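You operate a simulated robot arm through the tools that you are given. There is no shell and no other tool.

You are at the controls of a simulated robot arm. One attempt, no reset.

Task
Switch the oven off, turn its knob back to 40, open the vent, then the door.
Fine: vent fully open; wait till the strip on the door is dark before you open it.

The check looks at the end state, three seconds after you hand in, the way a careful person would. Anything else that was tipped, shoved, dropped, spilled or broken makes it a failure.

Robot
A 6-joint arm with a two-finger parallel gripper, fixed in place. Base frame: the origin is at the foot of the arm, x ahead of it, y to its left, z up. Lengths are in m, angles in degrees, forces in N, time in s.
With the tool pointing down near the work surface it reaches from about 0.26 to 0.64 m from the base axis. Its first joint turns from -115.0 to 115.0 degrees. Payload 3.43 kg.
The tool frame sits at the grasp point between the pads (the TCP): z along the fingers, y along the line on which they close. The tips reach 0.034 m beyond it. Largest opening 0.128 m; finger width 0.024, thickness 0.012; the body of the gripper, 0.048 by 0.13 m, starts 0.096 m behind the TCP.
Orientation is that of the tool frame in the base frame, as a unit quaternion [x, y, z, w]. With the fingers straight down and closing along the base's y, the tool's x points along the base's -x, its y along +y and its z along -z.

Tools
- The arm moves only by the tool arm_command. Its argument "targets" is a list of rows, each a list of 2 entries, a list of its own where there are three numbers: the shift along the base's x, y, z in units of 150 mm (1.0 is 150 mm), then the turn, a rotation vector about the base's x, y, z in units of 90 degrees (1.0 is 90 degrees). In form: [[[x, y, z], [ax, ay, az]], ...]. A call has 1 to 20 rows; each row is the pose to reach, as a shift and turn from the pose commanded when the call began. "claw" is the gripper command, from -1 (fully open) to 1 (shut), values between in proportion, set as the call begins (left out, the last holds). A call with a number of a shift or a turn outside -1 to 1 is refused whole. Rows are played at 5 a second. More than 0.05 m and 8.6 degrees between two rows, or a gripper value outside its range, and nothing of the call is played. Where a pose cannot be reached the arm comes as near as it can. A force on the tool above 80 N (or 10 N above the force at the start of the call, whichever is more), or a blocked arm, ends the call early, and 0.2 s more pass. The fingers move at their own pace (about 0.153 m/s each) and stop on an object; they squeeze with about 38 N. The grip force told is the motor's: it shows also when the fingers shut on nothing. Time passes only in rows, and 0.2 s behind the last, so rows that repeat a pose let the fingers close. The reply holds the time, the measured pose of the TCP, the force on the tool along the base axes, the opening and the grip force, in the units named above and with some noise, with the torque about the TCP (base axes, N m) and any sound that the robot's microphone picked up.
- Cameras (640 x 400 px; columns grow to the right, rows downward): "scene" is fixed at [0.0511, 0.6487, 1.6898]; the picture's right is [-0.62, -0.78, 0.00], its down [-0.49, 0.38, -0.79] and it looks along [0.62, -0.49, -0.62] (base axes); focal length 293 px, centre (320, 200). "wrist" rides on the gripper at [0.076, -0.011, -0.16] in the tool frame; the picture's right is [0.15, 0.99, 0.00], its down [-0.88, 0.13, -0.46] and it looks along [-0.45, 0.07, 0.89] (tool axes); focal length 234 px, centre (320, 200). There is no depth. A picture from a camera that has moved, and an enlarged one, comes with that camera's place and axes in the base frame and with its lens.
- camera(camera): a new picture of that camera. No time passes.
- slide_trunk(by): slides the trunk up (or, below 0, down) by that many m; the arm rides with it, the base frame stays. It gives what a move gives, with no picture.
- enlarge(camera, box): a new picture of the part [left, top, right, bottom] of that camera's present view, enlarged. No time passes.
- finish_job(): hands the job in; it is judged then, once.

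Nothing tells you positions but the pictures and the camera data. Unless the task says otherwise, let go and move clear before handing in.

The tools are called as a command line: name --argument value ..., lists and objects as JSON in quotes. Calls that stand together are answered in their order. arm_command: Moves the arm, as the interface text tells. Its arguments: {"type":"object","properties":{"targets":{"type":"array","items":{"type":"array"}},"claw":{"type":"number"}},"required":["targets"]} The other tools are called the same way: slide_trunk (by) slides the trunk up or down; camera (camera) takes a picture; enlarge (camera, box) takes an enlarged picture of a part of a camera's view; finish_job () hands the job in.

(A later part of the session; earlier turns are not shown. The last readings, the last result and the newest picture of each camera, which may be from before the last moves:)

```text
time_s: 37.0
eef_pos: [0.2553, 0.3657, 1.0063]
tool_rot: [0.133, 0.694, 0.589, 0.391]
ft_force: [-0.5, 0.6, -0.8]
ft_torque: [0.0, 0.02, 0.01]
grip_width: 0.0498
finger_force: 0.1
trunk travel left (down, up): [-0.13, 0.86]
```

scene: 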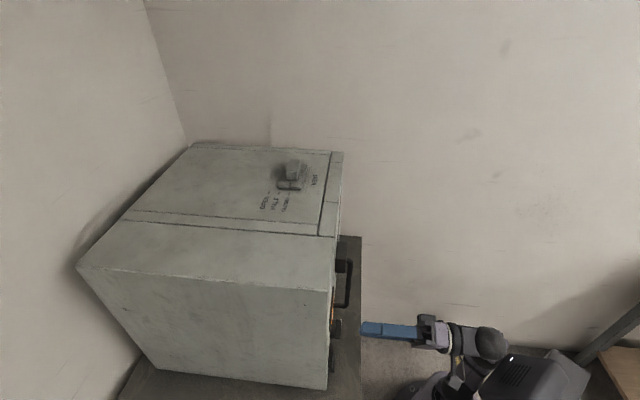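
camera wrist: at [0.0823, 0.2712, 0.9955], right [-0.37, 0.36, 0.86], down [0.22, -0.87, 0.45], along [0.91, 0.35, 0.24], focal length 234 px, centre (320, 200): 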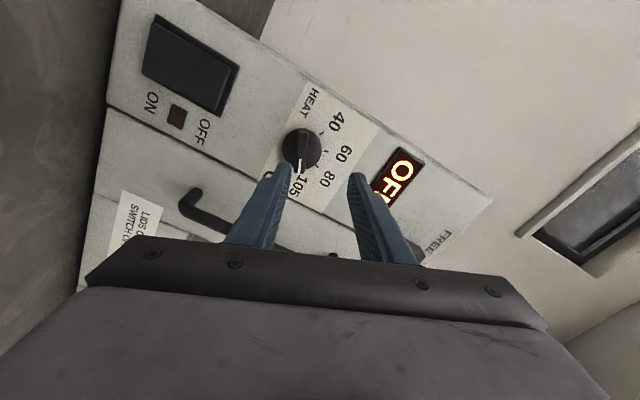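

arm_command --targets '[[[0.03, -0.03, 0.03], [0, 0, 0]], [[0.057, -0.057, 0.06], [0, 0, 0]], [[0.057, -0.057, 0.06], [0, 0, 0]]]'

enlarge --camera "wrist" --box '[240, 90, 400, 240]'

```text
time_s: 37.8
eef_pos: [0.2642, 0.3557, 1.0161]
tool_rot: [0.134, 0.694, 0.589, 0.391]
ft_force: [-0.5, 0.1, -0.6]
ft_torque: [0.04, -0.05, 0.05]
grip_width: 0.0497
finger_force: 0.0
trunk travel left (down, up): [-0.13, 0.86]
```

```text
2.67 times, centred on (320, 165) of wrist
camera zoom: at [0.1054, 0.2893, 0.977], right [-0.37, 0.36, 0.86], down [0.22, -0.86, 0.46], along [0.9, 0.36, 0.23], focal length 624 px, centre (320, 293)
```

zoom: 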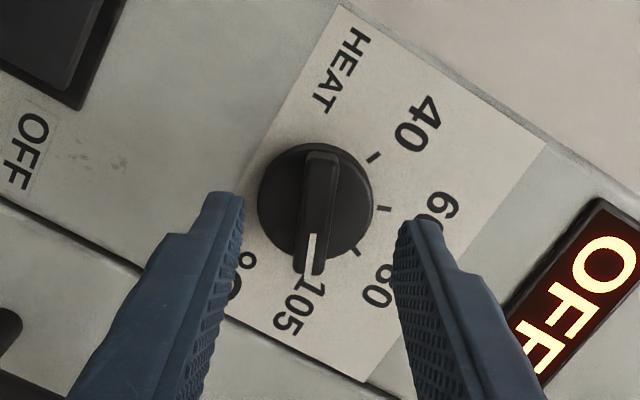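

arm_command --targets '[[[0.03, 0.034, -0.003], [0, 0, 0]], [[0.06, 0.068, -0.005], [0, 0, 0]], [[0.093, 0.102, -0.007], [0, 0, 0]], [[0.093, 0.102, -0.007], [0, 0, 0]]]'

enlarge --camera "wrist" --box '[240, 90, 400, 240]'

```text
time_s: 38.8
eef_pos: [0.2778, 0.369, 1.018]
tool_rot: [0.135, 0.693, 0.59, 0.391]
ft_force: [0.2, -0.7, -0.2]
ft_torque: [0.0, 0.02, -0.03]
grip_width: 0.0499
finger_force: 0.1
trunk travel left (down, up): [-0.13, 0.86]
```

```text
2.67 times, centred on (320, 165) of wrist
camera zoom: at [0.1184, 0.3018, 0.9779], right [-0.37, 0.36, 0.86], down [0.22, -0.86, 0.46], along [0.9, 0.36, 0.24], focal length 624 px, centre (320, 293)
```

zoom: 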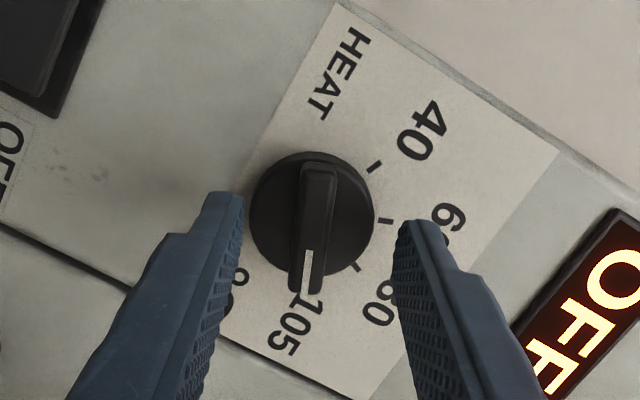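

arm_command --targets '[[[0.008, 0.014, -0.02], [0, 0, 0]], [[0.008, 0.014, -0.02], [0, 0, 0]]]'

arm_command --targets '[[[0, 0, 0], [0, 0, 0]], [[0, 0, 0], [0, 0, 0]], [[0, 0, 0], [0, 0, 0]]]' --claw 1

enlarge --camera "wrist" --box '[240, 90, 400, 240]'

```text
time_s: 39.4
eef_pos: [0.2788, 0.3718, 1.0128]
tool_rot: [0.134, 0.693, 0.591, 0.391]
ft_force: [0.4, 0.2, -0.4]
ft_torque: [0.01, 0.04, 0.01]
grip_width: 0.05
finger_force: 0.2
trunk travel left (down, up): [-0.13, 0.86]
```

```text
time_s: 40.1
eef_pos: [0.278, 0.3708, 1.0141]
tool_rot: [0.135, 0.693, 0.59, 0.391]
ft_force: [1.5, 1.7, 2.8]
ft_torque: [0.05, -0.07, -0.24]
grip_width: 0.012
finger_force: 44.8
trunk travel left (down, up): [-0.13, 0.86]
```

```text
2.67 times, centred on (320, 165) of wrist
camera zoom: at [0.1199, 0.3045, 0.9746], right [-0.37, 0.36, 0.86], down [0.22, -0.86, 0.46], along [0.9, 0.36, 0.24], focal length 624 px, centre (320, 293)
```

zoom: 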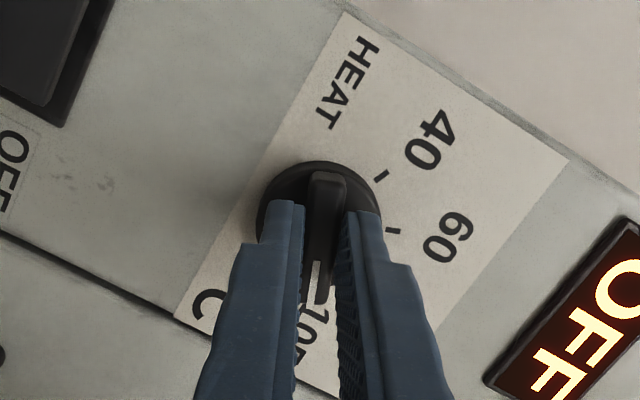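

Bar gripped (12 mm). Now turning counter-clockwise, first half.

arm_command --targets '[[[0, 0, 0], [-0.0589, -0.0589, 0]], [[0, 0, 0], [-0.1178, -0.1178, 0]], [[0, 0, 0], [-0.1767, -0.1767, 0]], [[0, 0, 0], [-0.2357, -0.2357, 0]], [[0, 0, 0], [-0.2946, -0.2946, 0]], [[0, 0, 0], [-0.3535, -0.3535, 0]], [[0, 0, 0], [-0.4124, -0.4124, 0]], [[0, 0, 0], [-0.4714, -0.4714, 0]], [[0, 0, 0], [-0.5303, -0.5303, 0]]]'

enlarge --camera "wrist" --box '[240, 80, 400, 240]'

```text
time_s: 42.1
eef_pos: [0.2796, 0.3702, 1.0123]
tool_rot: [-0.275, 0.655, 0.271, 0.65]
ft_force: [1.0, -13.7, -16.1]
ft_torque: [0.51, -0.48, -0.39]
grip_width: 0.0117
finger_force: 44.9
trunk travel left (down, up): [-0.13, 0.86]
```

```text
2.50 times, centred on (320, 160) of wrist
camera zoom: at [0.1752, 0.2489, 0.9392], right [-0.7, 0.7, -0.15], down [-0.41, -0.22, 0.88], along [0.58, 0.68, 0.44], focal length 585 px, centre (320, 300)
```

zoom: 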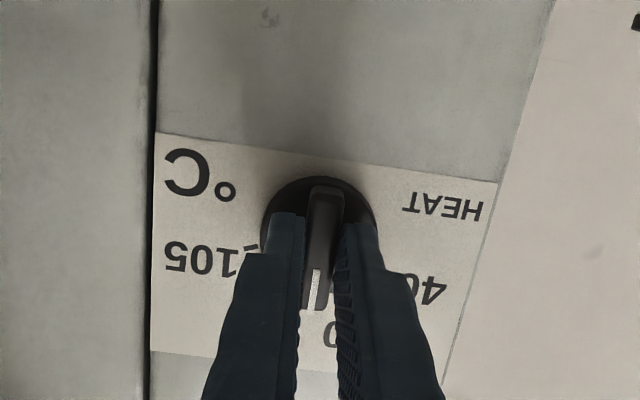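

arm_command --targets '[[[0, -0.005, -0.008], [-0.0589, -0.0589, 0]], [[0, -0.01, -0.014], [-0.1178, -0.1178, 0]], [[0, -0.013, -0.014], [-0.1767, -0.1767, 0]], [[0, -0.013, -0.014], [-0.2357, -0.2357, 0]], [[0, -0.013, -0.014], [-0.2946, -0.2946, 0]], [[0, -0.013, -0.014], [-0.3535, -0.3535, 0]]]'

enlarge --camera "wrist" --box '[240, 80, 400, 240]'

```text
time_s: 43.5
eef_pos: [0.2815, 0.3688, 1.0135]
tool_rot: [-0.5, 0.501, -0.001, 0.706]
ft_force: [21.6, 9.9, 21.3]
ft_torque: [0.62, -0.62, 0.1]
grip_width: 0.0119
finger_force: 45.0
trunk travel left (down, up): [-0.13, 0.86]
```

```text
2.50 times, centred on (320, 160) of wrist
camera zoom: at [0.2114, 0.2133, 0.9688], right [-0.42, 0.42, -0.8], down [-0.83, 0.19, 0.53], along [0.37, 0.89, 0.27], focal length 585 px, centre (320, 300)
```

zoom: 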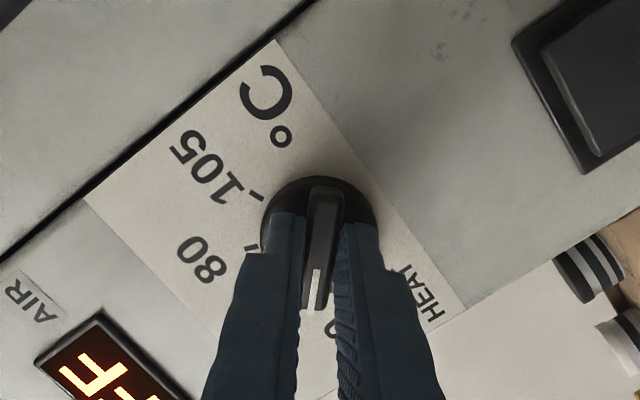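

arm_command --targets '[[[0.01, 0.004, 0.01], [-0.0589, -0.0589, 0]], [[0.014, 0.005, 0.013], [-0.1178, -0.1178, 0]], [[0.014, 0.005, 0.013], [-0.1767, -0.1767, 0]], [[0.014, 0.005, 0.013], [-0.1767, -0.1767, 0]]]'

enlarge --camera "wrist" --box '[240, 80, 400, 240]'

```text
time_s: 44.5
eef_pos: [0.2806, 0.3686, 1.0146]
tool_rot: [-0.589, 0.395, -0.138, 0.691]
ft_force: [4.3, -7.2, 6.5]
ft_torque: [0.56, -0.54, 1.01]
grip_width: 0.0118
finger_force: 45.0
trunk travel left (down, up): [-0.13, 0.86]
```

```text
2.50 times, centred on (320, 160) of wrist
camera zoom: at [0.2202, 0.2041, 0.9972], right [-0.18, 0.17, -0.97], down [-0.93, 0.29, 0.22], along [0.32, 0.94, 0.11], focal length 585 px, centre (320, 300)
```

zoom: 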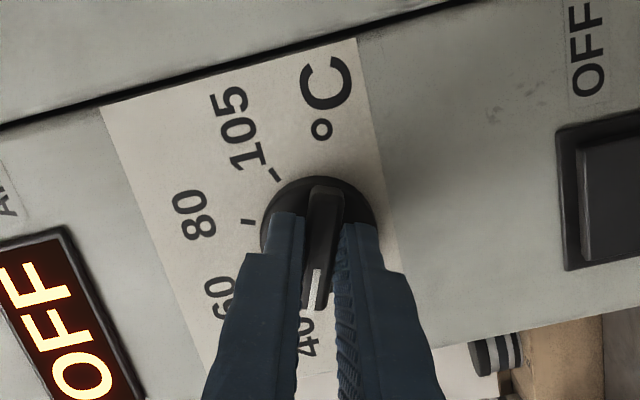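

The pointer sits at 40. I open the fingers, back away, and check.

arm_command --targets '[[[0, 0, 0], [0, 0, 0]], [[0, 0, 0], [0, 0, 0]]]' --claw 0.22

arm_command --targets '[[[-0.05, -0.05, 0], [0, 0, 0]], [[-0.1, -0.1, 0], [0, 0, 0]], [[-0.16, -0.16, 0], [0, 0, 0]], [[-0.22, -0.22, 0.0], [0, 0, 0]]]'

enlarge --camera "wrist" --box '[240, 60, 400, 220]'

```text
time_s: 45.1
eef_pos: [0.2814, 0.37, 1.0134]
tool_rot: [-0.59, 0.395, -0.138, 0.69]
ft_force: [0.0, 0.0, 0.4]
ft_torque: [-0.03, -0.03, -0.01]
grip_width: 0.05
finger_force: 0.0
trunk travel left (down, up): [-0.13, 0.86]
```

```text
time_s: 46.1
eef_pos: [0.2477, 0.3382, 1.0126]
tool_rot: [-0.591, 0.395, -0.141, 0.689]
ft_force: [0.1, 0.0, 1.0]
ft_torque: [0.0, 0.01, -0.04]
grip_width: 0.0499
finger_force: 0.1
trunk travel left (down, up): [-0.13, 0.86]
```

```text
2.50 times, centred on (320, 140) of wrist
camera zoom: at [0.1872, 0.175, 0.9957], right [-0.18, 0.16, -0.97], down [-0.93, 0.3, 0.22], along [0.32, 0.94, 0.1], focal length 585 px, centre (320, 350)
```

zoom: 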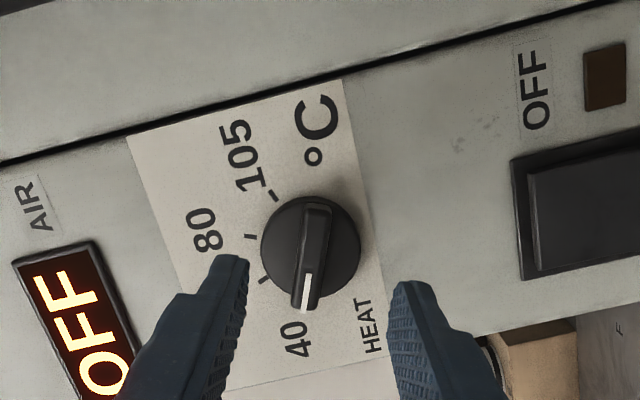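

arm_command --targets '[[[0, 0, 0], [0.0589, 0.0589, 0]], [[0, 0, 0], [0.1178, 0.1178, 0]], [[0, 0, 0], [0.1767, 0.1767, 0]], [[0, 0, 0], [0.2357, 0.2357, 0]], [[0, 0, 0], [0.2946, 0.2946, 0]], [[0, 0, 0], [0.3535, 0.3535, 0]], [[0, 0, 0], [0.4124, 0.4124, 0]], [[0, 0, 0], [0.4714, 0.4714, 0]], [[0, 0, 0], [0.5303, 0.5303, 0]], [[0, 0, 0], [0.5303, 0.5303, 0]]]'

enlarge --camera "wrist" --box '[280, 105, 370, 185]'

camera --camera "wrist"

```text
time_s: 48.4
eef_pos: [0.2478, 0.3421, 1.0099]
tool_rot: [-0.276, 0.657, 0.269, 0.648]
ft_force: [0.4, 0.7, 0.6]
ft_torque: [-0.03, 0.0, 0.01]
grip_width: 0.0499
finger_force: 0.0
trunk travel left (down, up): [-0.13, 0.86]
```

```text
5.00 times, centred on (325, 145) of wrist
camera zoom: at [0.1435, 0.2198, 0.9372], right [-0.7, 0.69, -0.15], down [-0.41, -0.22, 0.89], along [0.58, 0.69, 0.44], focal length 1171 px, centre (295, 475)
```

zoom: 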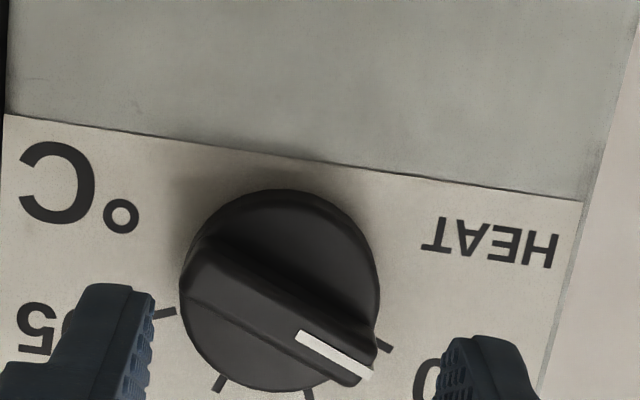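

```text
taken
camera wrist: at [0.1435, 0.2198, 0.9372], right [-0.7, 0.69, -0.15], down [-0.41, -0.22, 0.89], along [0.58, 0.69, 0.44], focal length 234 px, centre (320, 200)
```

wrist: 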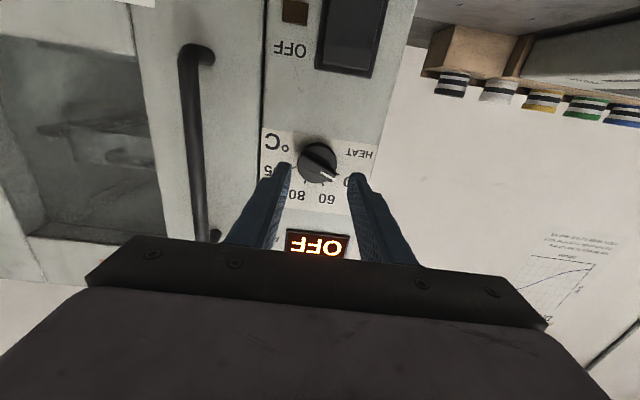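

enlarge --camera "wrist" --box '[295, 130, 355, 190]'

```text
6.67 times, centred on (325, 160) of wrist
camera zoom: at [0.1435, 0.2198, 0.9372], right [-0.7, 0.69, -0.15], down [-0.41, -0.22, 0.89], along [0.58, 0.69, 0.44], focal length 1561 px, centre (287, 467)
```

zoom: 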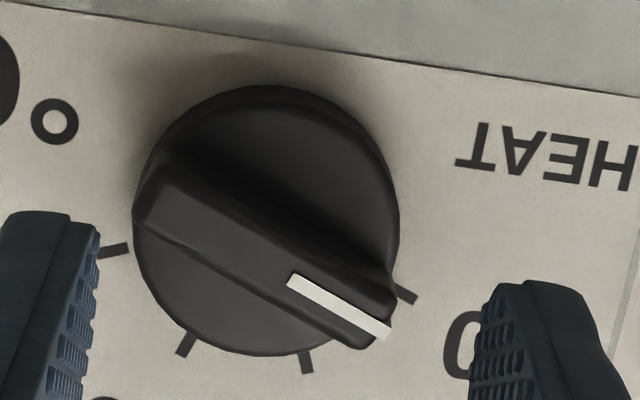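

The knob points at 40. Next is the vent slider on top (block at about (0.588, 0.309, 1.285), must travel ~50 mm away from the front to OPEN). I raise the trunk to get above the oven.

slide_trunk --by 0.5

arm_command --targets '[[[0.0, -0.1, 0.0], [-0.06, 0.06, 0]], [[0.1, -0.2, 0.0], [-0.12, 0.12, 0]], [[0.2, -0.3, 0.0], [-0.18, 0.18, 0]], [[0.3, -0.4, 0.0], [-0.24, 0.24, 0]], [[0.4, -0.5, 0.0], [-0.3, 0.3, 0]], [[0.5, -0.6, 0.0], [-0.36, 0.36, 0]]]' --claw -0.5

camera --camera "wrist"

camera --camera "scene"

```text
refused: 0.5 is not a number from -0.4 to 0.4
```

```text
time_s: 49.8
eef_pos: [0.2925, 0.2275, 0.8664]
tool_rot: [-0.353, 0.846, 0.156, 0.368]
ft_force: [1.5, -0.3, 0.8]
ft_torque: [0.01, 0.01, 0.01]
grip_width: 0.0961
finger_force: 0.0
out of reach, approached as far as the arm can: row 1, 2, 3, 4, 5, 6
trunk travel left (down, up): [-0.13, 0.86]
```

```text
taken
camera wrist: at [0.1817, 0.1002, 0.9201], right [-0.77, 0.63, -0.1], down [0.1, 0.28, 0.96], along [0.63, 0.73, -0.28], focal length 234 px, centre (320, 200)
```

wrist: 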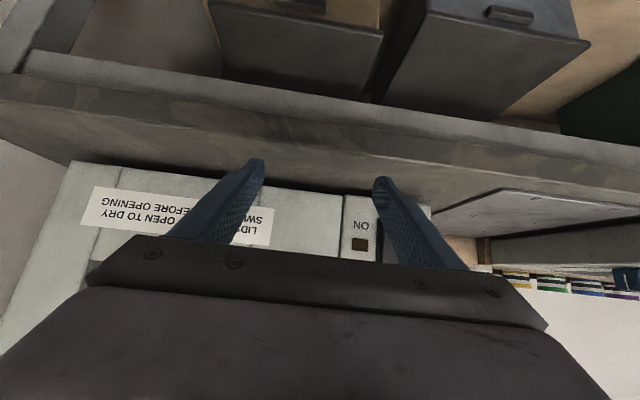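

```text
taken
```

scene: 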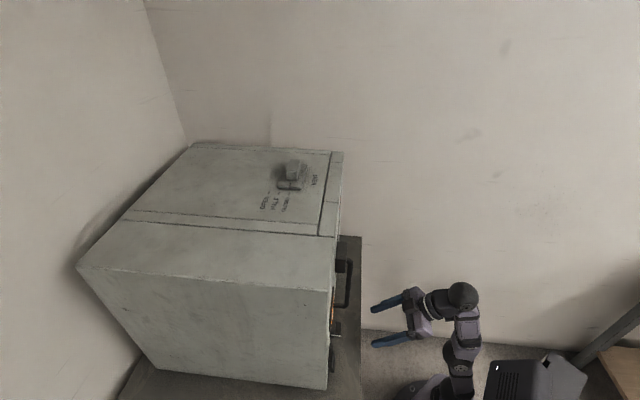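

The slide was refused (0.4 m limit), though the move made was collision-free. I raise the trunk by 0.4 now.

slide_trunk --by 0.4

```text
time_s: 53.6
eef_pos: [0.2931, 0.2287, 1.2664]
tool_rot: [-0.352, 0.847, 0.155, 0.367]
ft_force: [-0.7, 0.2, -0.2]
ft_torque: [-0.01, -0.02, -0.01]
grip_width: 0.0957
finger_force: 0.0
trunk travel left (down, up): [-0.53, 0.46]
```

slide_trunk --by 0.35

camera --camera "wrist"

```text
time_s: 57.0
eef_pos: [0.293, 0.2296, 1.6165]
tool_rot: [-0.352, 0.846, 0.155, 0.368]
ft_force: [-0.6, -0.5, 0.9]
ft_torque: [-0.02, 0.01, -0.06]
grip_width: 0.0961
finger_force: 0.0
trunk travel left (down, up): [-0.88, 0.11]
```

```text
taken
camera wrist: at [0.1822, 0.1012, 1.6698], right [-0.77, 0.63, -0.1], down [0.1, 0.28, 0.96], along [0.63, 0.73, -0.28], focal length 234 px, centre (320, 200)
```

wrist: 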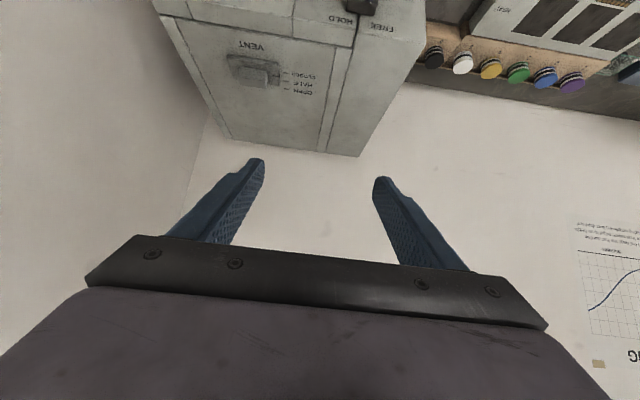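

enlarge --camera "wrist" --box '[220, 20, 340, 110]'

enlarge --camera "wrist" --box '[560, 210, 640, 370]'

```text
4.44 times, centred on (280, 65) of wrist
camera zoom: at [0.1822, 0.1012, 1.6698], right [-0.77, 0.63, -0.1], down [0.1, 0.28, 0.96], along [0.63, 0.73, -0.28], focal length 1041 px, centre (498, 800)
```

zoom: 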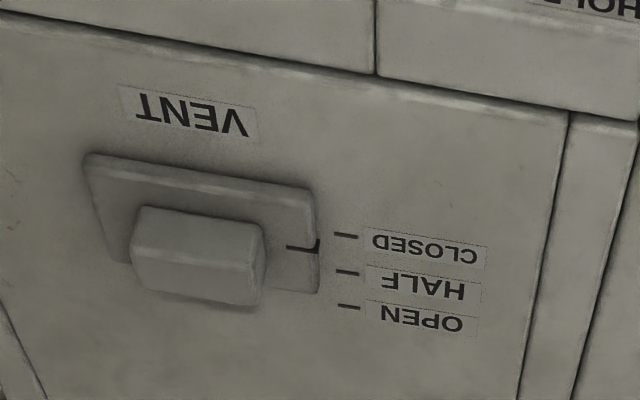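

```text
2.50 times, centred on (600, 290) of wrist
camera zoom: at [0.1822, 0.1012, 1.6698], right [-0.77, 0.63, -0.1], down [0.1, 0.28, 0.96], along [0.63, 0.73, -0.28], focal length 585 px, centre (-380, -25)
```

zoom: 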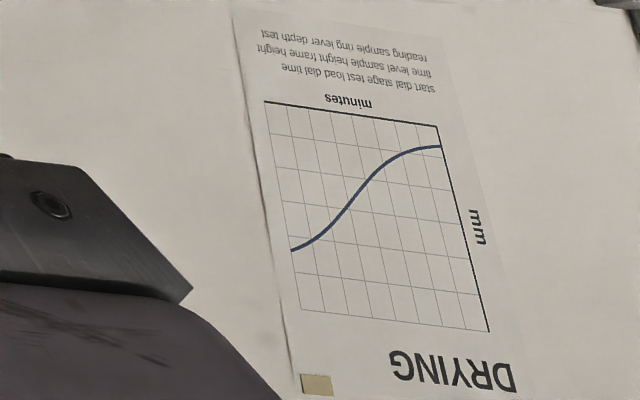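

enlarge --camera "wrist" --box '[230, 45, 300, 95]'

```text
8.00 times, centred on (265, 70) of wrist
camera zoom: at [0.1822, 0.1012, 1.6698], right [-0.77, 0.63, -0.1], down [0.1, 0.28, 0.96], along [0.63, 0.73, -0.28], focal length 1873 px, centre (760, 1240)
```

zoom: 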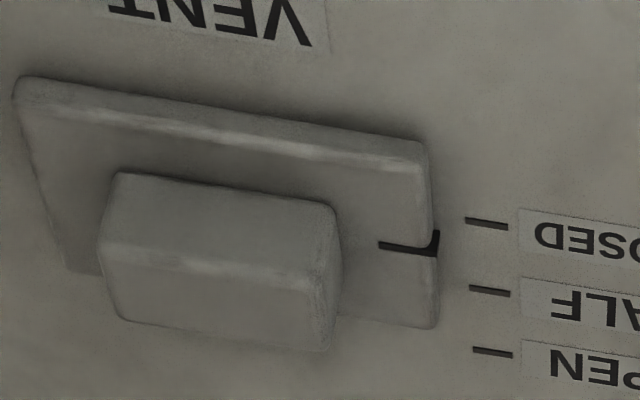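

The vent block sits at about (0.594, 0.313), top z≈1.297, pointer at CLOSED, travel ≈50 mm. I move over it with the fingers open.

arm_command --targets '[[[0.2, 0.05, -0.15], [0, 0, 0]], [[0.4, 0.1, -0.3], [0, 0, 0]], [[0.6, 0.15, -0.45], [0, 0, 0]], [[0.8, 0.2, -0.6], [0, 0, 0]], [[0.96, 0.233, -0.8], [0, 0, 0]]]'

```text
time_s: 58.2
eef_pos: [0.4403, 0.2626, 1.4974]
tool_rot: [-0.353, 0.846, 0.156, 0.367]
ft_force: [-0.3, 0.5, -0.3]
ft_torque: [0.02, 0.01, 0.02]
grip_width: 0.0961
finger_force: 0.0
trunk travel left (down, up): [-0.88, 0.11]
```

arm_command --targets '[[[0.2, 0.05, -0.17], [0, 0, 0]], [[0.4, 0.1, -0.34], [0, 0, 0]], [[0.6, 0.15, -0.5], [0, 0, 0]], [[0.8, 0.2, -0.65], [0, 0, 0]], [[0.935, 0.245, -0.78], [0, 0, 0]], [[0.935, 0.245, -0.78], [0, 0, 0]]]'

camera --camera "wrist"

camera --camera "scene"

```text
time_s: 59.6
eef_pos: [0.5757, 0.3, 1.38]
tool_rot: [-0.352, 0.846, 0.155, 0.369]
ft_force: [-0.1, 0.5, -0.2]
ft_torque: [-0.02, 0.02, -0.02]
grip_width: 0.0961
finger_force: 0.0
trunk travel left (down, up): [-0.88, 0.11]
```

```text
taken
camera wrist: at [0.4652, 0.1734, 1.4338], right [-0.77, 0.63, -0.1], down [0.1, 0.28, 0.96], along [0.63, 0.73, -0.28], focal length 234 px, centre (320, 200)
```

wrist: 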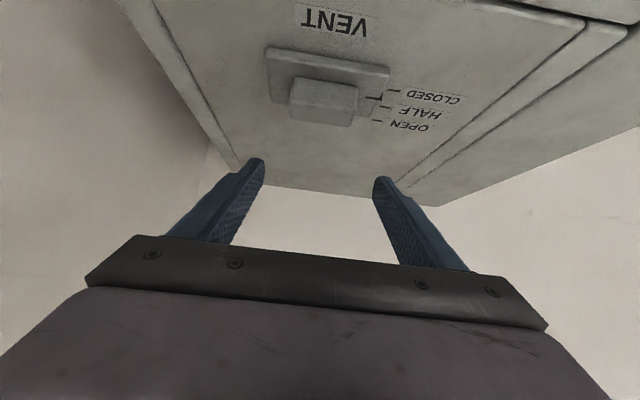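

```text
taken
```

scene: 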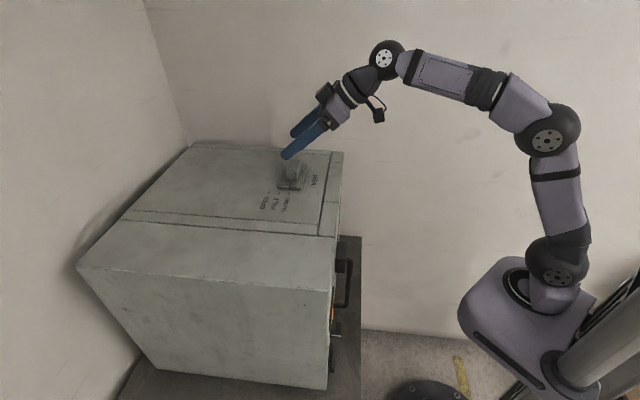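

enlarge --camera "wrist" --box '[250, 30, 450, 150]'

```text
3.20 times, centred on (350, 90) of wrist
camera zoom: at [0.4652, 0.1734, 1.4338], right [-0.77, 0.63, -0.1], down [0.1, 0.28, 0.96], along [0.63, 0.73, -0.28], focal length 749 px, centre (224, 552)
```

zoom: 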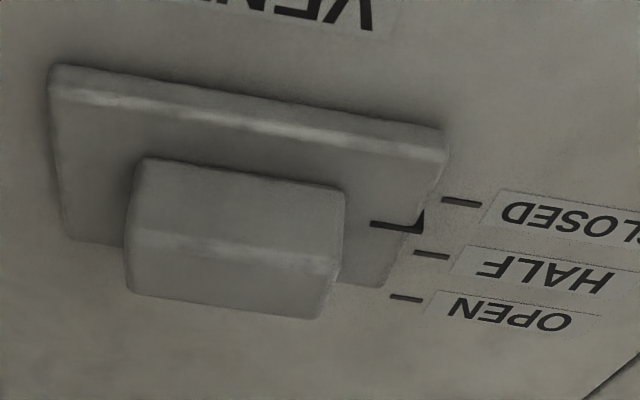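

arm_command --targets '[[[0.032, -0.005, -0.16], [0, 0, 0]], [[0.032, -0.005, -0.32], [0, 0, 0]], [[0.032, -0.005, -0.42], [0, 0, 0]], [[0.032, -0.005, -0.48], [0, 0, 0]], [[0.032, -0.005, -0.48], [0, 0, 0]]]'

camera --camera "wrist"

enlarge --camera "scene" --box '[240, 100, 360, 220]'

```text
time_s: 60.8
eef_pos: [0.5793, 0.2999, 1.3084]
tool_rot: [-0.352, 0.847, 0.156, 0.367]
ft_force: [-0.5, 0.0, -0.3]
ft_torque: [-0.05, 0.02, -0.04]
grip_width: 0.096
finger_force: 0.1
trunk travel left (down, up): [-0.88, 0.11]
```

```text
taken
camera wrist: at [0.4707, 0.1723, 1.3608], right [-0.77, 0.63, -0.1], down [0.1, 0.28, 0.96], along [0.63, 0.73, -0.28], focal length 234 px, centre (320, 200)
```

wrist: 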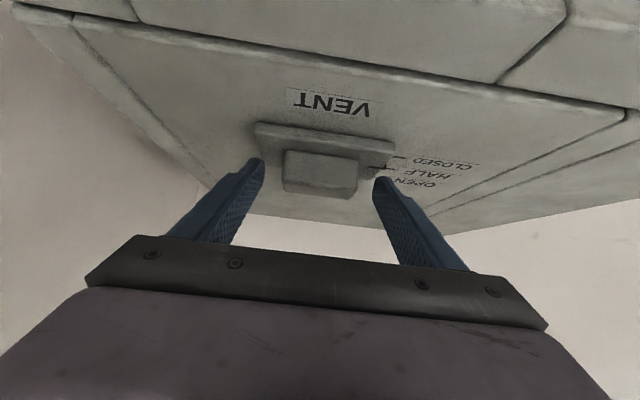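

```text
3.33 times, centred on (300, 160) of scene
camera zoom: at [0.0511, 0.6487, 1.6898], right [-0.62, -0.78, 0.0], down [-0.49, 0.38, -0.79], along [0.62, -0.49, -0.62], focal length 976 px, centre (387, 333)
```

zoom: 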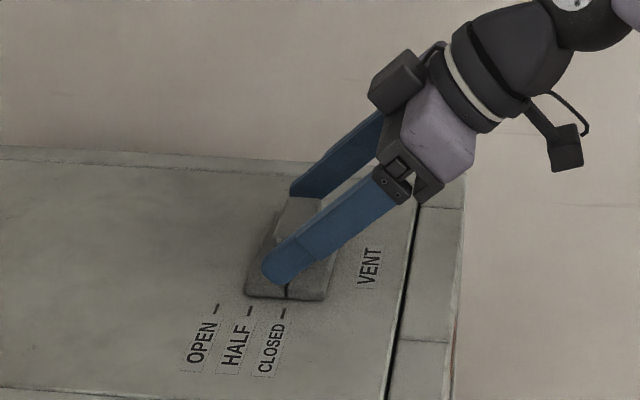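

arm_command --targets '[[[0, 0, 0], [0, 0, 0]], [[0, 0, 0], [0, 0, 0]], [[0, 0, 0], [0, 0, 0]]]' --claw 1

```text
time_s: 61.6
eef_pos: [0.5815, 0.2987, 1.3067]
tool_rot: [-0.352, 0.847, 0.155, 0.368]
ft_force: [1.1, -1.6, -1.2]
ft_torque: [-0.39, -0.76, -0.86]
grip_width: 0.0599
finger_force: 44.9
trunk travel left (down, up): [-0.88, 0.11]
```

Gripped (60 mm). Now I slide it away from the front toward OPEN.

arm_command --targets '[[[0.04, 0.04, 0], [0, 0, 0]], [[0.08, 0.08, 0], [0, 0, 0]], [[0.12, 0.12, 0], [0, 0, 0]], [[0.16, 0.16, 0], [0, 0, 0]], [[0.2, 0.2, 0], [0, 0, 0]], [[0.236, 0.236, 0], [0, 0, 0]], [[0.236, 0.236, 0], [0, 0, 0]]]'

enlarge --camera "scene" --box '[240, 100, 360, 220]'

camera --camera "wrist"

```text
time_s: 63.2
eef_pos: [0.6177, 0.3346, 1.3066]
tool_rot: [-0.352, 0.847, 0.156, 0.367]
ft_force: [1.2, -2.5, -0.5]
ft_torque: [-0.67, 0.13, -0.42]
grip_width: 0.0597
finger_force: 45.9
trunk travel left (down, up): [-0.88, 0.11]
```

```text
3.33 times, centred on (300, 160) of scene
camera zoom: at [0.0511, 0.6487, 1.6898], right [-0.62, -0.78, 0.0], down [-0.49, 0.38, -0.79], along [0.62, -0.49, -0.62], focal length 976 px, centre (387, 333)
```

zoom: 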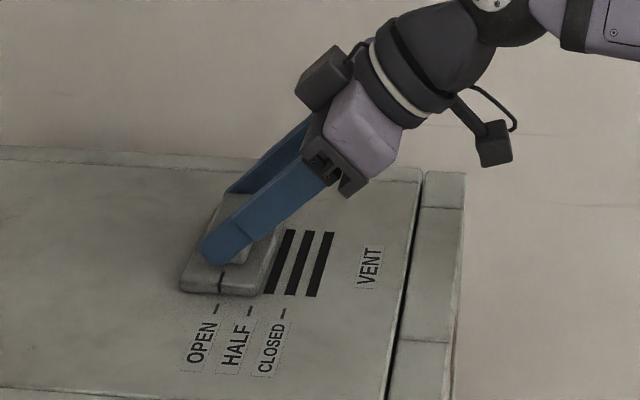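

```text
taken
camera wrist: at [0.5069, 0.2071, 1.3608], right [-0.77, 0.63, -0.1], down [0.1, 0.28, 0.96], along [0.63, 0.73, -0.28], focal length 234 px, centre (320, 200)
```

wrist: 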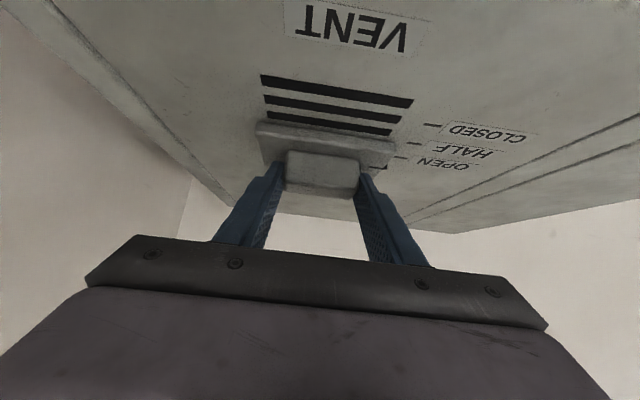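

The vent slots are uncovered and the mark is at OPEN. I nudge a few mm further to see whether it's at its stop.

arm_command --targets '[[[0.01, 0.01, 0], [0, 0, 0]], [[0.02, 0.02, 0], [0, 0, 0]], [[0.02, 0.02, 0], [0, 0, 0]]]'

enlarge --camera "scene" --box '[250, 150, 330, 210]'

```text
time_s: 64.0
eef_pos: [0.6171, 0.3344, 1.3075]
tool_rot: [-0.352, 0.847, 0.154, 0.367]
ft_force: [-12.6, -14.0, -6.0]
ft_torque: [-0.61, -0.19, -0.61]
grip_width: 0.0598
finger_force: 44.8
trunk travel left (down, up): [-0.88, 0.11]
```

```text
6.67 times, centred on (290, 180) of scene
camera zoom: at [0.0511, 0.6487, 1.6898], right [-0.62, -0.78, 0.0], down [-0.49, 0.38, -0.79], along [0.62, -0.49, -0.62], focal length 1952 px, centre (520, 333)
```

zoom: 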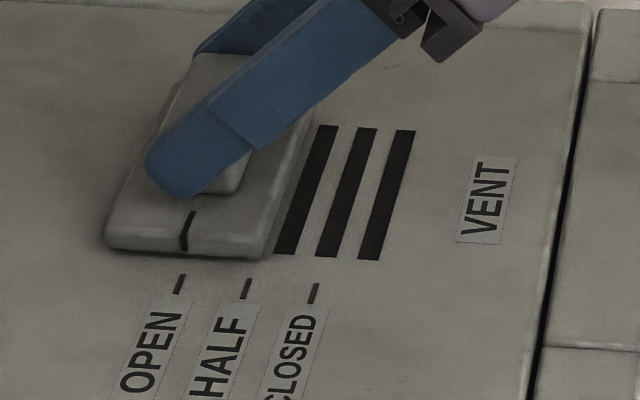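

The slider is on its stop at OPEN (force rises, no motion). I release, lift off and go back to look at the latch and strip.

arm_command --targets '[[[-0.02, -0.02, 0], [0, 0, 0]], [[-0.02, -0.02, 0], [0, 0, 0]], [[-0.02, -0.02, 0.15], [0, 0, 0]], [[-0.02, -0.02, 0.35], [0, 0, 0]], [[-0.02, -0.02, 0.6], [0, 0, 0]]]' --claw -0.5

enlarge --camera "scene" --box '[250, 150, 330, 210]'

```text
time_s: 65.2
eef_pos: [0.6176, 0.3351, 1.3955]
tool_rot: [-0.353, 0.847, 0.156, 0.365]
ft_force: [-0.2, 0.1, -0.2]
ft_torque: [-0.03, 0.01, -0.03]
grip_width: 0.0958
finger_force: 0.0
trunk travel left (down, up): [-0.88, 0.11]
```

```text
6.67 times, centred on (290, 180) of scene
camera zoom: at [0.0511, 0.6487, 1.6898], right [-0.62, -0.78, 0.0], down [-0.49, 0.38, -0.79], along [0.62, -0.49, -0.62], focal length 1952 px, centre (520, 333)
```

zoom: 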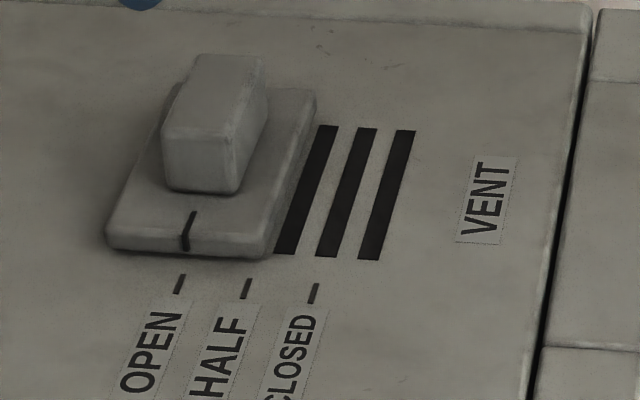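

arm_command --targets '[[[-0.2, -0.2, 0.1], [0, 0, 0]], [[-0.4, -0.4, 0.2], [0, 0, 0]], [[-0.6, -0.6, 0.3], [0, 0, 0]], [[-0.8, -0.8, 0.35], [0, 0, 0]], [[-1.0, -1.0, 0.35], [0, 0, 0]]]'

camera --camera "wrist"

```text
time_s: 66.4
eef_pos: [0.4646, 0.1824, 1.4504]
tool_rot: [-0.352, 0.846, 0.155, 0.369]
ft_force: [0.3, -0.7, 0.2]
ft_torque: [0.0, -0.03, 0.01]
grip_width: 0.0963
finger_force: 0.0
trunk travel left (down, up): [-0.88, 0.11]
```

```text
taken
camera wrist: at [0.3538, 0.0559, 1.5039], right [-0.77, 0.63, -0.1], down [0.1, 0.28, 0.96], along [0.63, 0.73, -0.27], focal length 234 px, centre (320, 200)
```

wrist: 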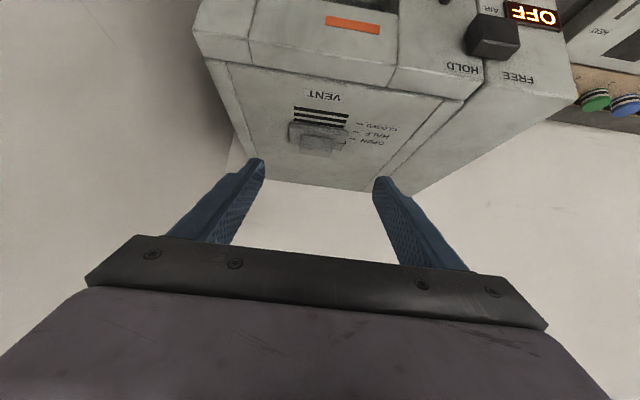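

enlarge --camera "wrist" --box '[420, 0, 580, 110]'

enlarge --camera "wrist" --box '[290, 0, 430, 100]'

```text
3.64 times, centred on (500, 55) of wrist
camera zoom: at [0.3538, 0.0559, 1.5039], right [-0.77, 0.63, -0.1], down [0.1, 0.28, 0.96], along [0.63, 0.73, -0.27], focal length 852 px, centre (-334, 727)
```

zoom: 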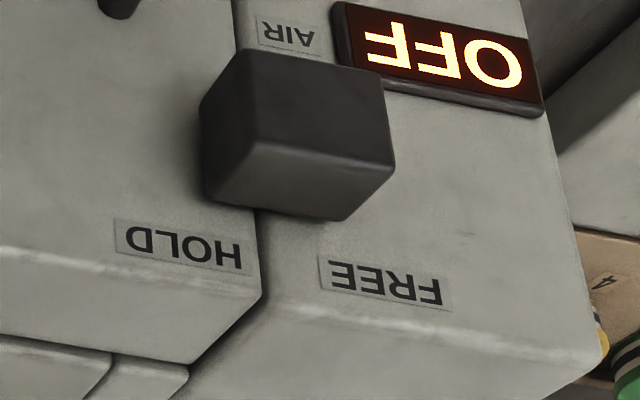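

```text
4.00 times, centred on (360, 50) of wrist
camera zoom: at [0.3538, 0.0559, 1.5039], right [-0.77, 0.63, -0.1], down [0.1, 0.28, 0.96], along [0.63, 0.73, -0.27], focal length 937 px, centre (160, 800)
```

zoom: 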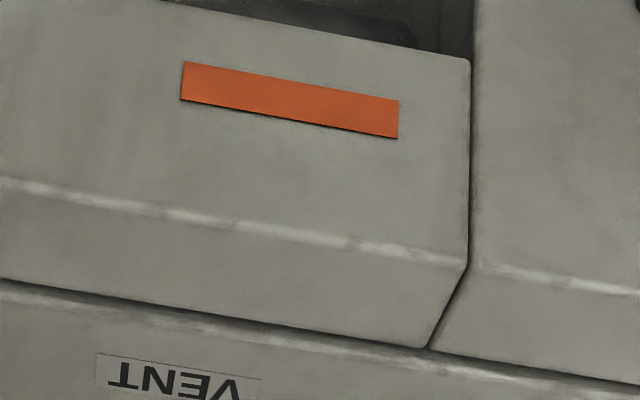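

The latch block spans s≈0.10–0.15 across the door gap at z≈1.205; it must slide left to FREE. The strip is still orange, so I'll reposition below the door line of view and keep watching it before touching latch or door.

arm_command --targets '[[[-0.15, -0.15, 0.0], [0, 0, 0]], [[-0.3, -0.3, 0.0], [0, 0, 0]], [[-0.4, -0.4, 0.0], [0, 0, 0]]]'

camera --camera "wrist"

```text
time_s: 67.2
eef_pos: [0.4075, 0.1235, 1.4497]
tool_rot: [-0.353, 0.847, 0.155, 0.366]
ft_force: [-1.0, 0.2, -0.9]
ft_torque: [-0.01, -0.02, -0.01]
grip_width: 0.0959
finger_force: 0.1
trunk travel left (down, up): [-0.88, 0.11]
```

```text
taken
camera wrist: at [0.2966, -0.0032, 1.5044], right [-0.77, 0.62, -0.1], down [0.1, 0.28, 0.96], along [0.62, 0.73, -0.28], focal length 234 px, centre (320, 200)
```

wrist: 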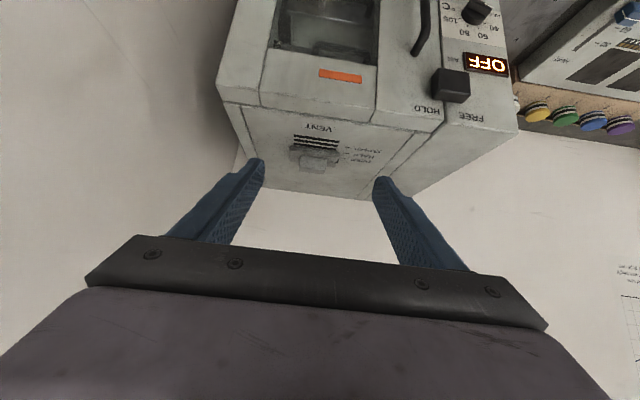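

This pose shows the strip well. I wait here and watch it.

arm_command --targets '[[[0, 0, 0], [0, 0, 0]], [[0, 0, 0], [0, 0, 0]], [[0, 0, 0], [0, 0, 0]], [[0, 0, 0], [0, 0, 0]], [[0, 0, 0], [0, 0, 0]], [[0, 0, 0], [0, 0, 0]], [[0, 0, 0], [0, 0, 0]], [[0, 0, 0], [0, 0, 0]], [[0, 0, 0], [0, 0, 0]], [[0, 0, 0], [0, 0, 0]], [[0, 0, 0], [0, 0, 0]], [[0, 0, 0], [0, 0, 0]], [[0, 0, 0], [0, 0, 0]], [[0, 0, 0], [0, 0, 0]], [[0, 0, 0], [0, 0, 0]], [[0, 0, 0], [0, 0, 0]], [[0, 0, 0], [0, 0, 0]], [[0, 0, 0], [0, 0, 0]], [[0, 0, 0], [0, 0, 0]], [[0, 0, 0], [0, 0, 0]]]'

enlarge --camera "wrist" --box '[300, 50, 380, 100]'

enlarge --camera "wrist" --box '[380, 0, 520, 130]'

```text
time_s: 71.4
eef_pos: [0.4084, 0.1242, 1.4503]
tool_rot: [-0.353, 0.847, 0.156, 0.366]
ft_force: [0.1, -0.6, -0.1]
ft_torque: [-0.01, 0.01, 0.0]
grip_width: 0.096
finger_force: 0.1
trunk travel left (down, up): [-0.88, 0.11]
```

```text
8.00 times, centred on (340, 75) of wrist
camera zoom: at [0.2976, -0.0025, 1.5044], right [-0.77, 0.62, -0.1], down [0.1, 0.28, 0.95], along [0.62, 0.73, -0.28], focal length 1873 px, centre (160, 1200)
```

zoom: 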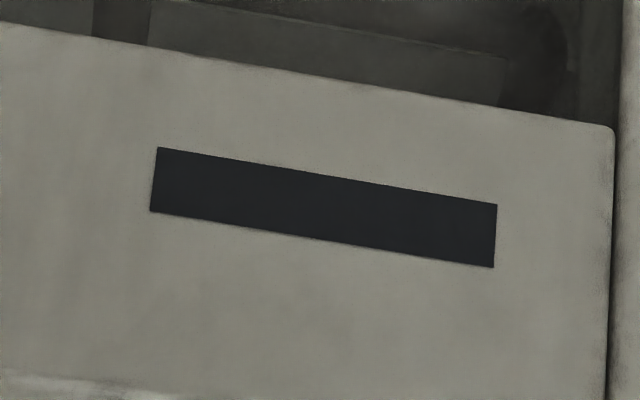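

```text
3.08 times, centred on (450, 65) of wrist
camera zoom: at [0.2976, -0.0025, 1.5044], right [-0.77, 0.62, -0.1], down [0.1, 0.28, 0.95], along [0.62, 0.73, -0.28], focal length 720 px, centre (-80, 615)
```

zoom: 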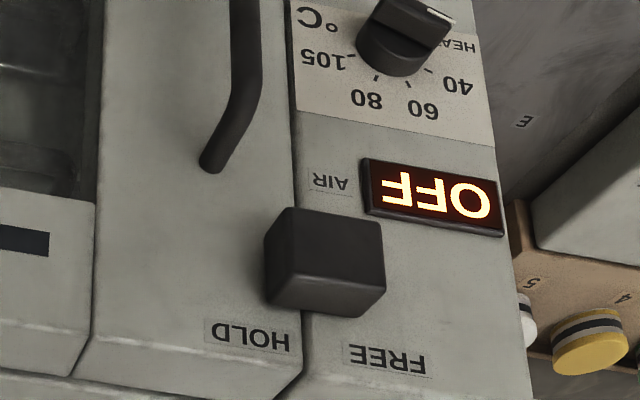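

The strip is dark now. I lower the trunk to reach the latch.

slide_trunk --by -0.32

arm_command --targets '[[[-0.15, 0.15, 0.12], [0, 0, 0]], [[-0.3, 0.3, 0.24], [0, 0, 0]], [[-0.45, 0.5, 0.36], [0, 0, 0]], [[-0.6, 0.7, 0.5], [0, 0, 0]], [[-0.75, 0.87, 0.65], [0, 0, 0]], [[-0.85, 1.0, 0.8], [0, 0, 0]]]'

camera --camera "wrist"

camera --camera "scene"

```text
time_s: 74.6
eef_pos: [0.4072, 0.1248, 1.1304]
tool_rot: [-0.352, 0.847, 0.156, 0.366]
ft_force: [0.7, -0.2, 0.0]
ft_torque: [0.04, -0.02, 0.0]
grip_width: 0.0962
finger_force: 0.2
trunk travel left (down, up): [-0.56, 0.43]
```

```text
time_s: 76.0
eef_pos: [0.2785, 0.2752, 1.2493]
tool_rot: [-0.351, 0.847, 0.155, 0.367]
ft_force: [0.3, 0.9, -0.8]
ft_torque: [0.02, -0.01, 0.01]
grip_width: 0.0961
finger_force: 0.1
out of reach, approached as far as the arm can: row 1, 2, 3, 4
trunk travel left (down, up): [-0.56, 0.43]
```

```text
taken
camera wrist: at [0.1697, 0.1478, 1.3039], right [-0.77, 0.63, -0.1], down [0.1, 0.28, 0.95], along [0.63, 0.73, -0.28], focal length 234 px, centre (320, 200)
```

wrist: 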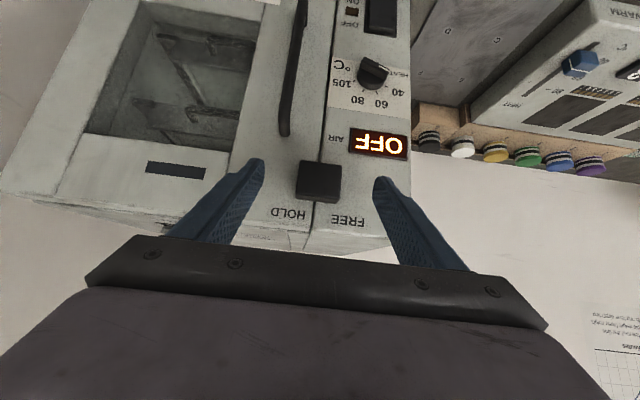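

```text
taken
```

scene: 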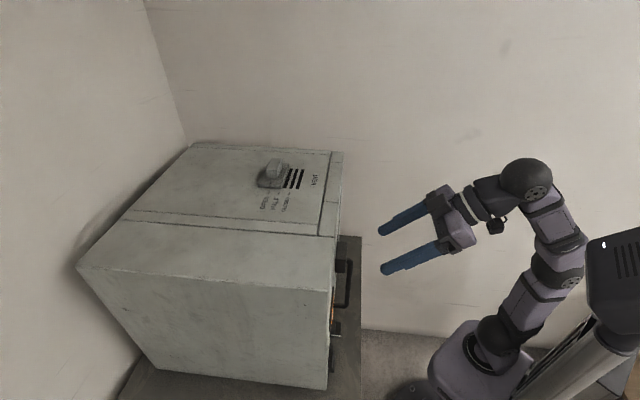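

enlarge --camera "wrist" --box '[240, 110, 420, 240]'

enlarge --camera "wrist" --box '[230, 0, 350, 150]'

```text
3.08 times, centred on (330, 175) of wrist
camera zoom: at [0.1697, 0.1478, 1.3039], right [-0.77, 0.63, -0.1], down [0.1, 0.28, 0.95], along [0.63, 0.73, -0.28], focal length 720 px, centre (289, 277)
```

zoom: 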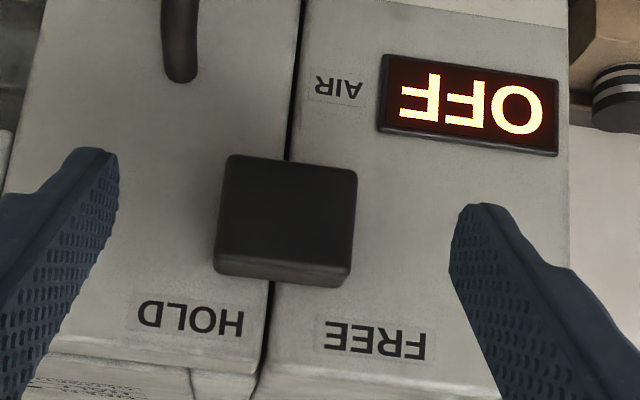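

```text
2.67 times, centred on (290, 75) of wrist
camera zoom: at [0.1697, 0.1478, 1.3039], right [-0.77, 0.63, -0.1], down [0.1, 0.28, 0.95], along [0.63, 0.73, -0.28], focal length 624 px, centre (400, 533)
```

zoom: 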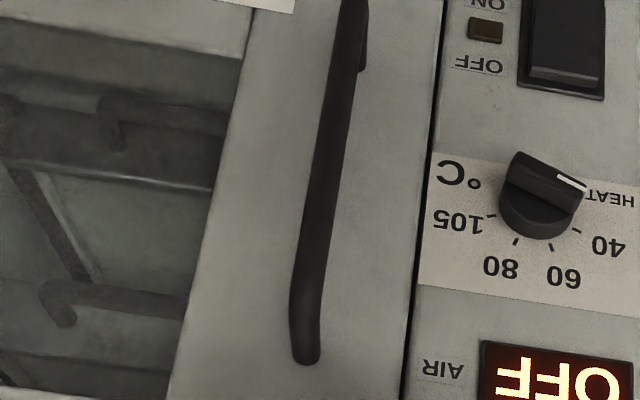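

Latch center s≈0.123, z≈1.204; the handle (s≈0.173, z≈0.94–1.13) is well below it. I straddle the latch block with the fingers.

arm_command --targets '[[[0.1, 0.12, -0.1], [0, 0, 0]], [[0.2, 0.23, -0.12], [0, 0, 0]], [[0.28, 0.31, -0.127], [0, 0, 0]], [[0.353, 0.387, -0.127], [0, 0, 0]], [[0.353, 0.387, -0.127], [0, 0, 0]]]' --claw -0.2

enlarge --camera "wrist" --box '[220, 90, 440, 240]'

```text
time_s: 77.2
eef_pos: [0.3332, 0.3324, 1.2302]
tool_rot: [-0.353, 0.847, 0.156, 0.366]
ft_force: [-0.6, -0.2, 0.7]
ft_torque: [0.02, 0.02, 0.02]
grip_width: 0.0766
finger_force: 0.0
trunk travel left (down, up): [-0.56, 0.43]
```

```text
2.67 times, centred on (330, 165) of wrist
camera zoom: at [0.2231, 0.2058, 1.2849], right [-0.77, 0.62, -0.1], down [0.1, 0.28, 0.95], along [0.62, 0.73, -0.28], focal length 624 px, centre (293, 293)
```

zoom: 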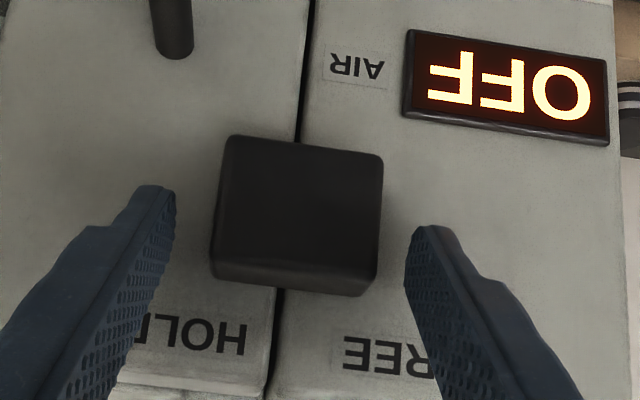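

arm_command --targets '[[[0, 0, 0], [0, 0, 0]], [[0, 0, 0], [0, 0, 0]], [[0, 0, 0], [0, 0, 0]]]' --claw 1

enlarge --camera "wrist" --box '[220, 90, 440, 240]'

```text
time_s: 78.0
eef_pos: [0.333, 0.3339, 1.2305]
tool_rot: [-0.352, 0.847, 0.156, 0.367]
ft_force: [-0.5, 3.2, 0.2]
ft_torque: [0.14, 0.05, 0.24]
grip_width: 0.0535
finger_force: 45.0
trunk travel left (down, up): [-0.56, 0.43]
```

```text
2.67 times, centred on (330, 165) of wrist
camera zoom: at [0.2228, 0.2063, 1.2848], right [-0.77, 0.62, -0.1], down [0.1, 0.28, 0.95], along [0.62, 0.73, -0.28], focal length 624 px, centre (293, 293)
```

zoom: 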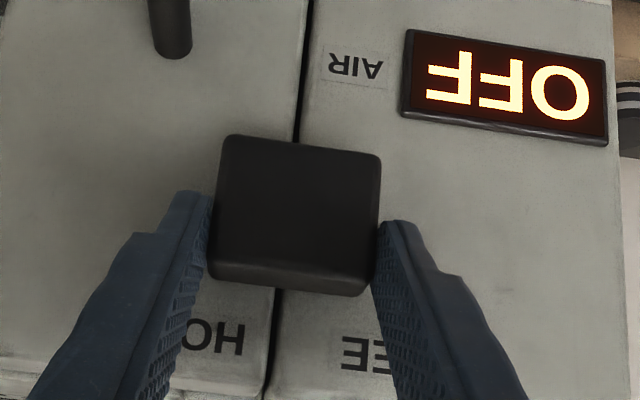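

arm_command --targets '[[[-0.03, 0.03, 0], [0, 0, 0]], [[-0.06, 0.06, 0], [0, 0, 0]], [[-0.09, 0.09, 0], [0, 0, 0]], [[-0.12, 0.12, 0], [0, 0, 0]], [[-0.12, 0.12, 0], [0, 0, 0]]]'

enlarge --camera "wrist" --box '[220, 90, 440, 240]'

```text
time_s: 79.2
eef_pos: [0.3154, 0.3522, 1.2301]
tool_rot: [-0.353, 0.847, 0.156, 0.366]
ft_force: [0.4, 1.3, -0.1]
ft_torque: [-0.66, -0.18, -0.61]
grip_width: 0.0534
finger_force: 44.7
trunk travel left (down, up): [-0.56, 0.43]
```

```text
2.67 times, centred on (330, 165) of wrist
camera zoom: at [0.2049, 0.2242, 1.2849], right [-0.77, 0.62, -0.1], down [0.1, 0.28, 0.95], along [0.62, 0.73, -0.28], focal length 624 px, centre (293, 293)
```

zoom: 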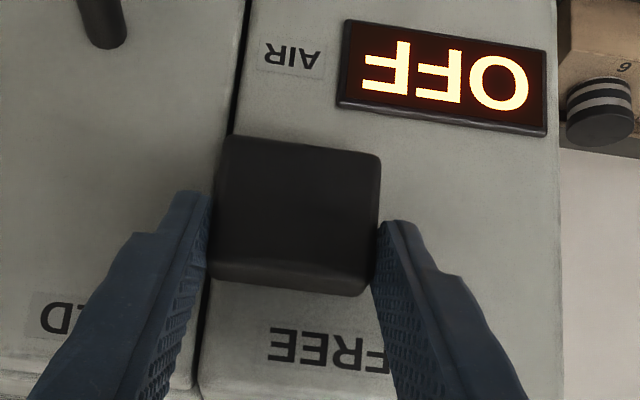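

It slides freely. I continue left until its stop.

arm_command --targets '[[[-0.03, 0.03, 0], [0, 0, 0]], [[-0.06, 0.06, 0], [0, 0, 0]], [[-0.09, 0.09, 0], [0, 0, 0]], [[-0.09, 0.09, 0], [0, 0, 0]]]'

enlarge --camera "wrist" --box '[220, 90, 440, 240]'

```text
time_s: 80.2
eef_pos: [0.3061, 0.3597, 1.23]
tool_rot: [-0.349, 0.849, 0.153, 0.366]
ft_force: [14.8, -16.2, -6.4]
ft_torque: [-1.12, -0.4, -0.29]
grip_width: 0.0535
finger_force: 45.5
trunk travel left (down, up): [-0.56, 0.43]
```

```text
2.67 times, centred on (330, 165) of wrist
camera zoom: at [0.1956, 0.2337, 1.2853], right [-0.77, 0.63, -0.1], down [0.1, 0.28, 0.95], along [0.63, 0.72, -0.28], focal length 624 px, centre (293, 293)
```

zoom: 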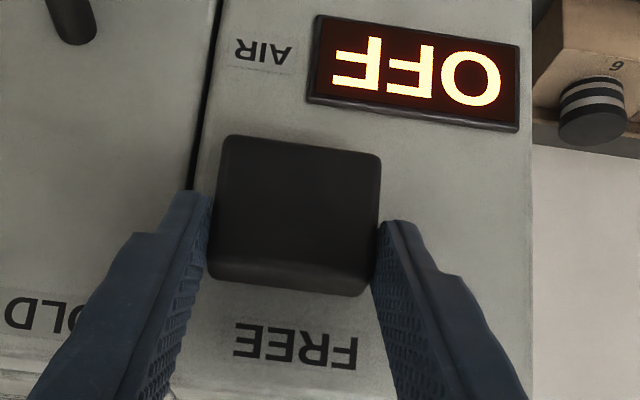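

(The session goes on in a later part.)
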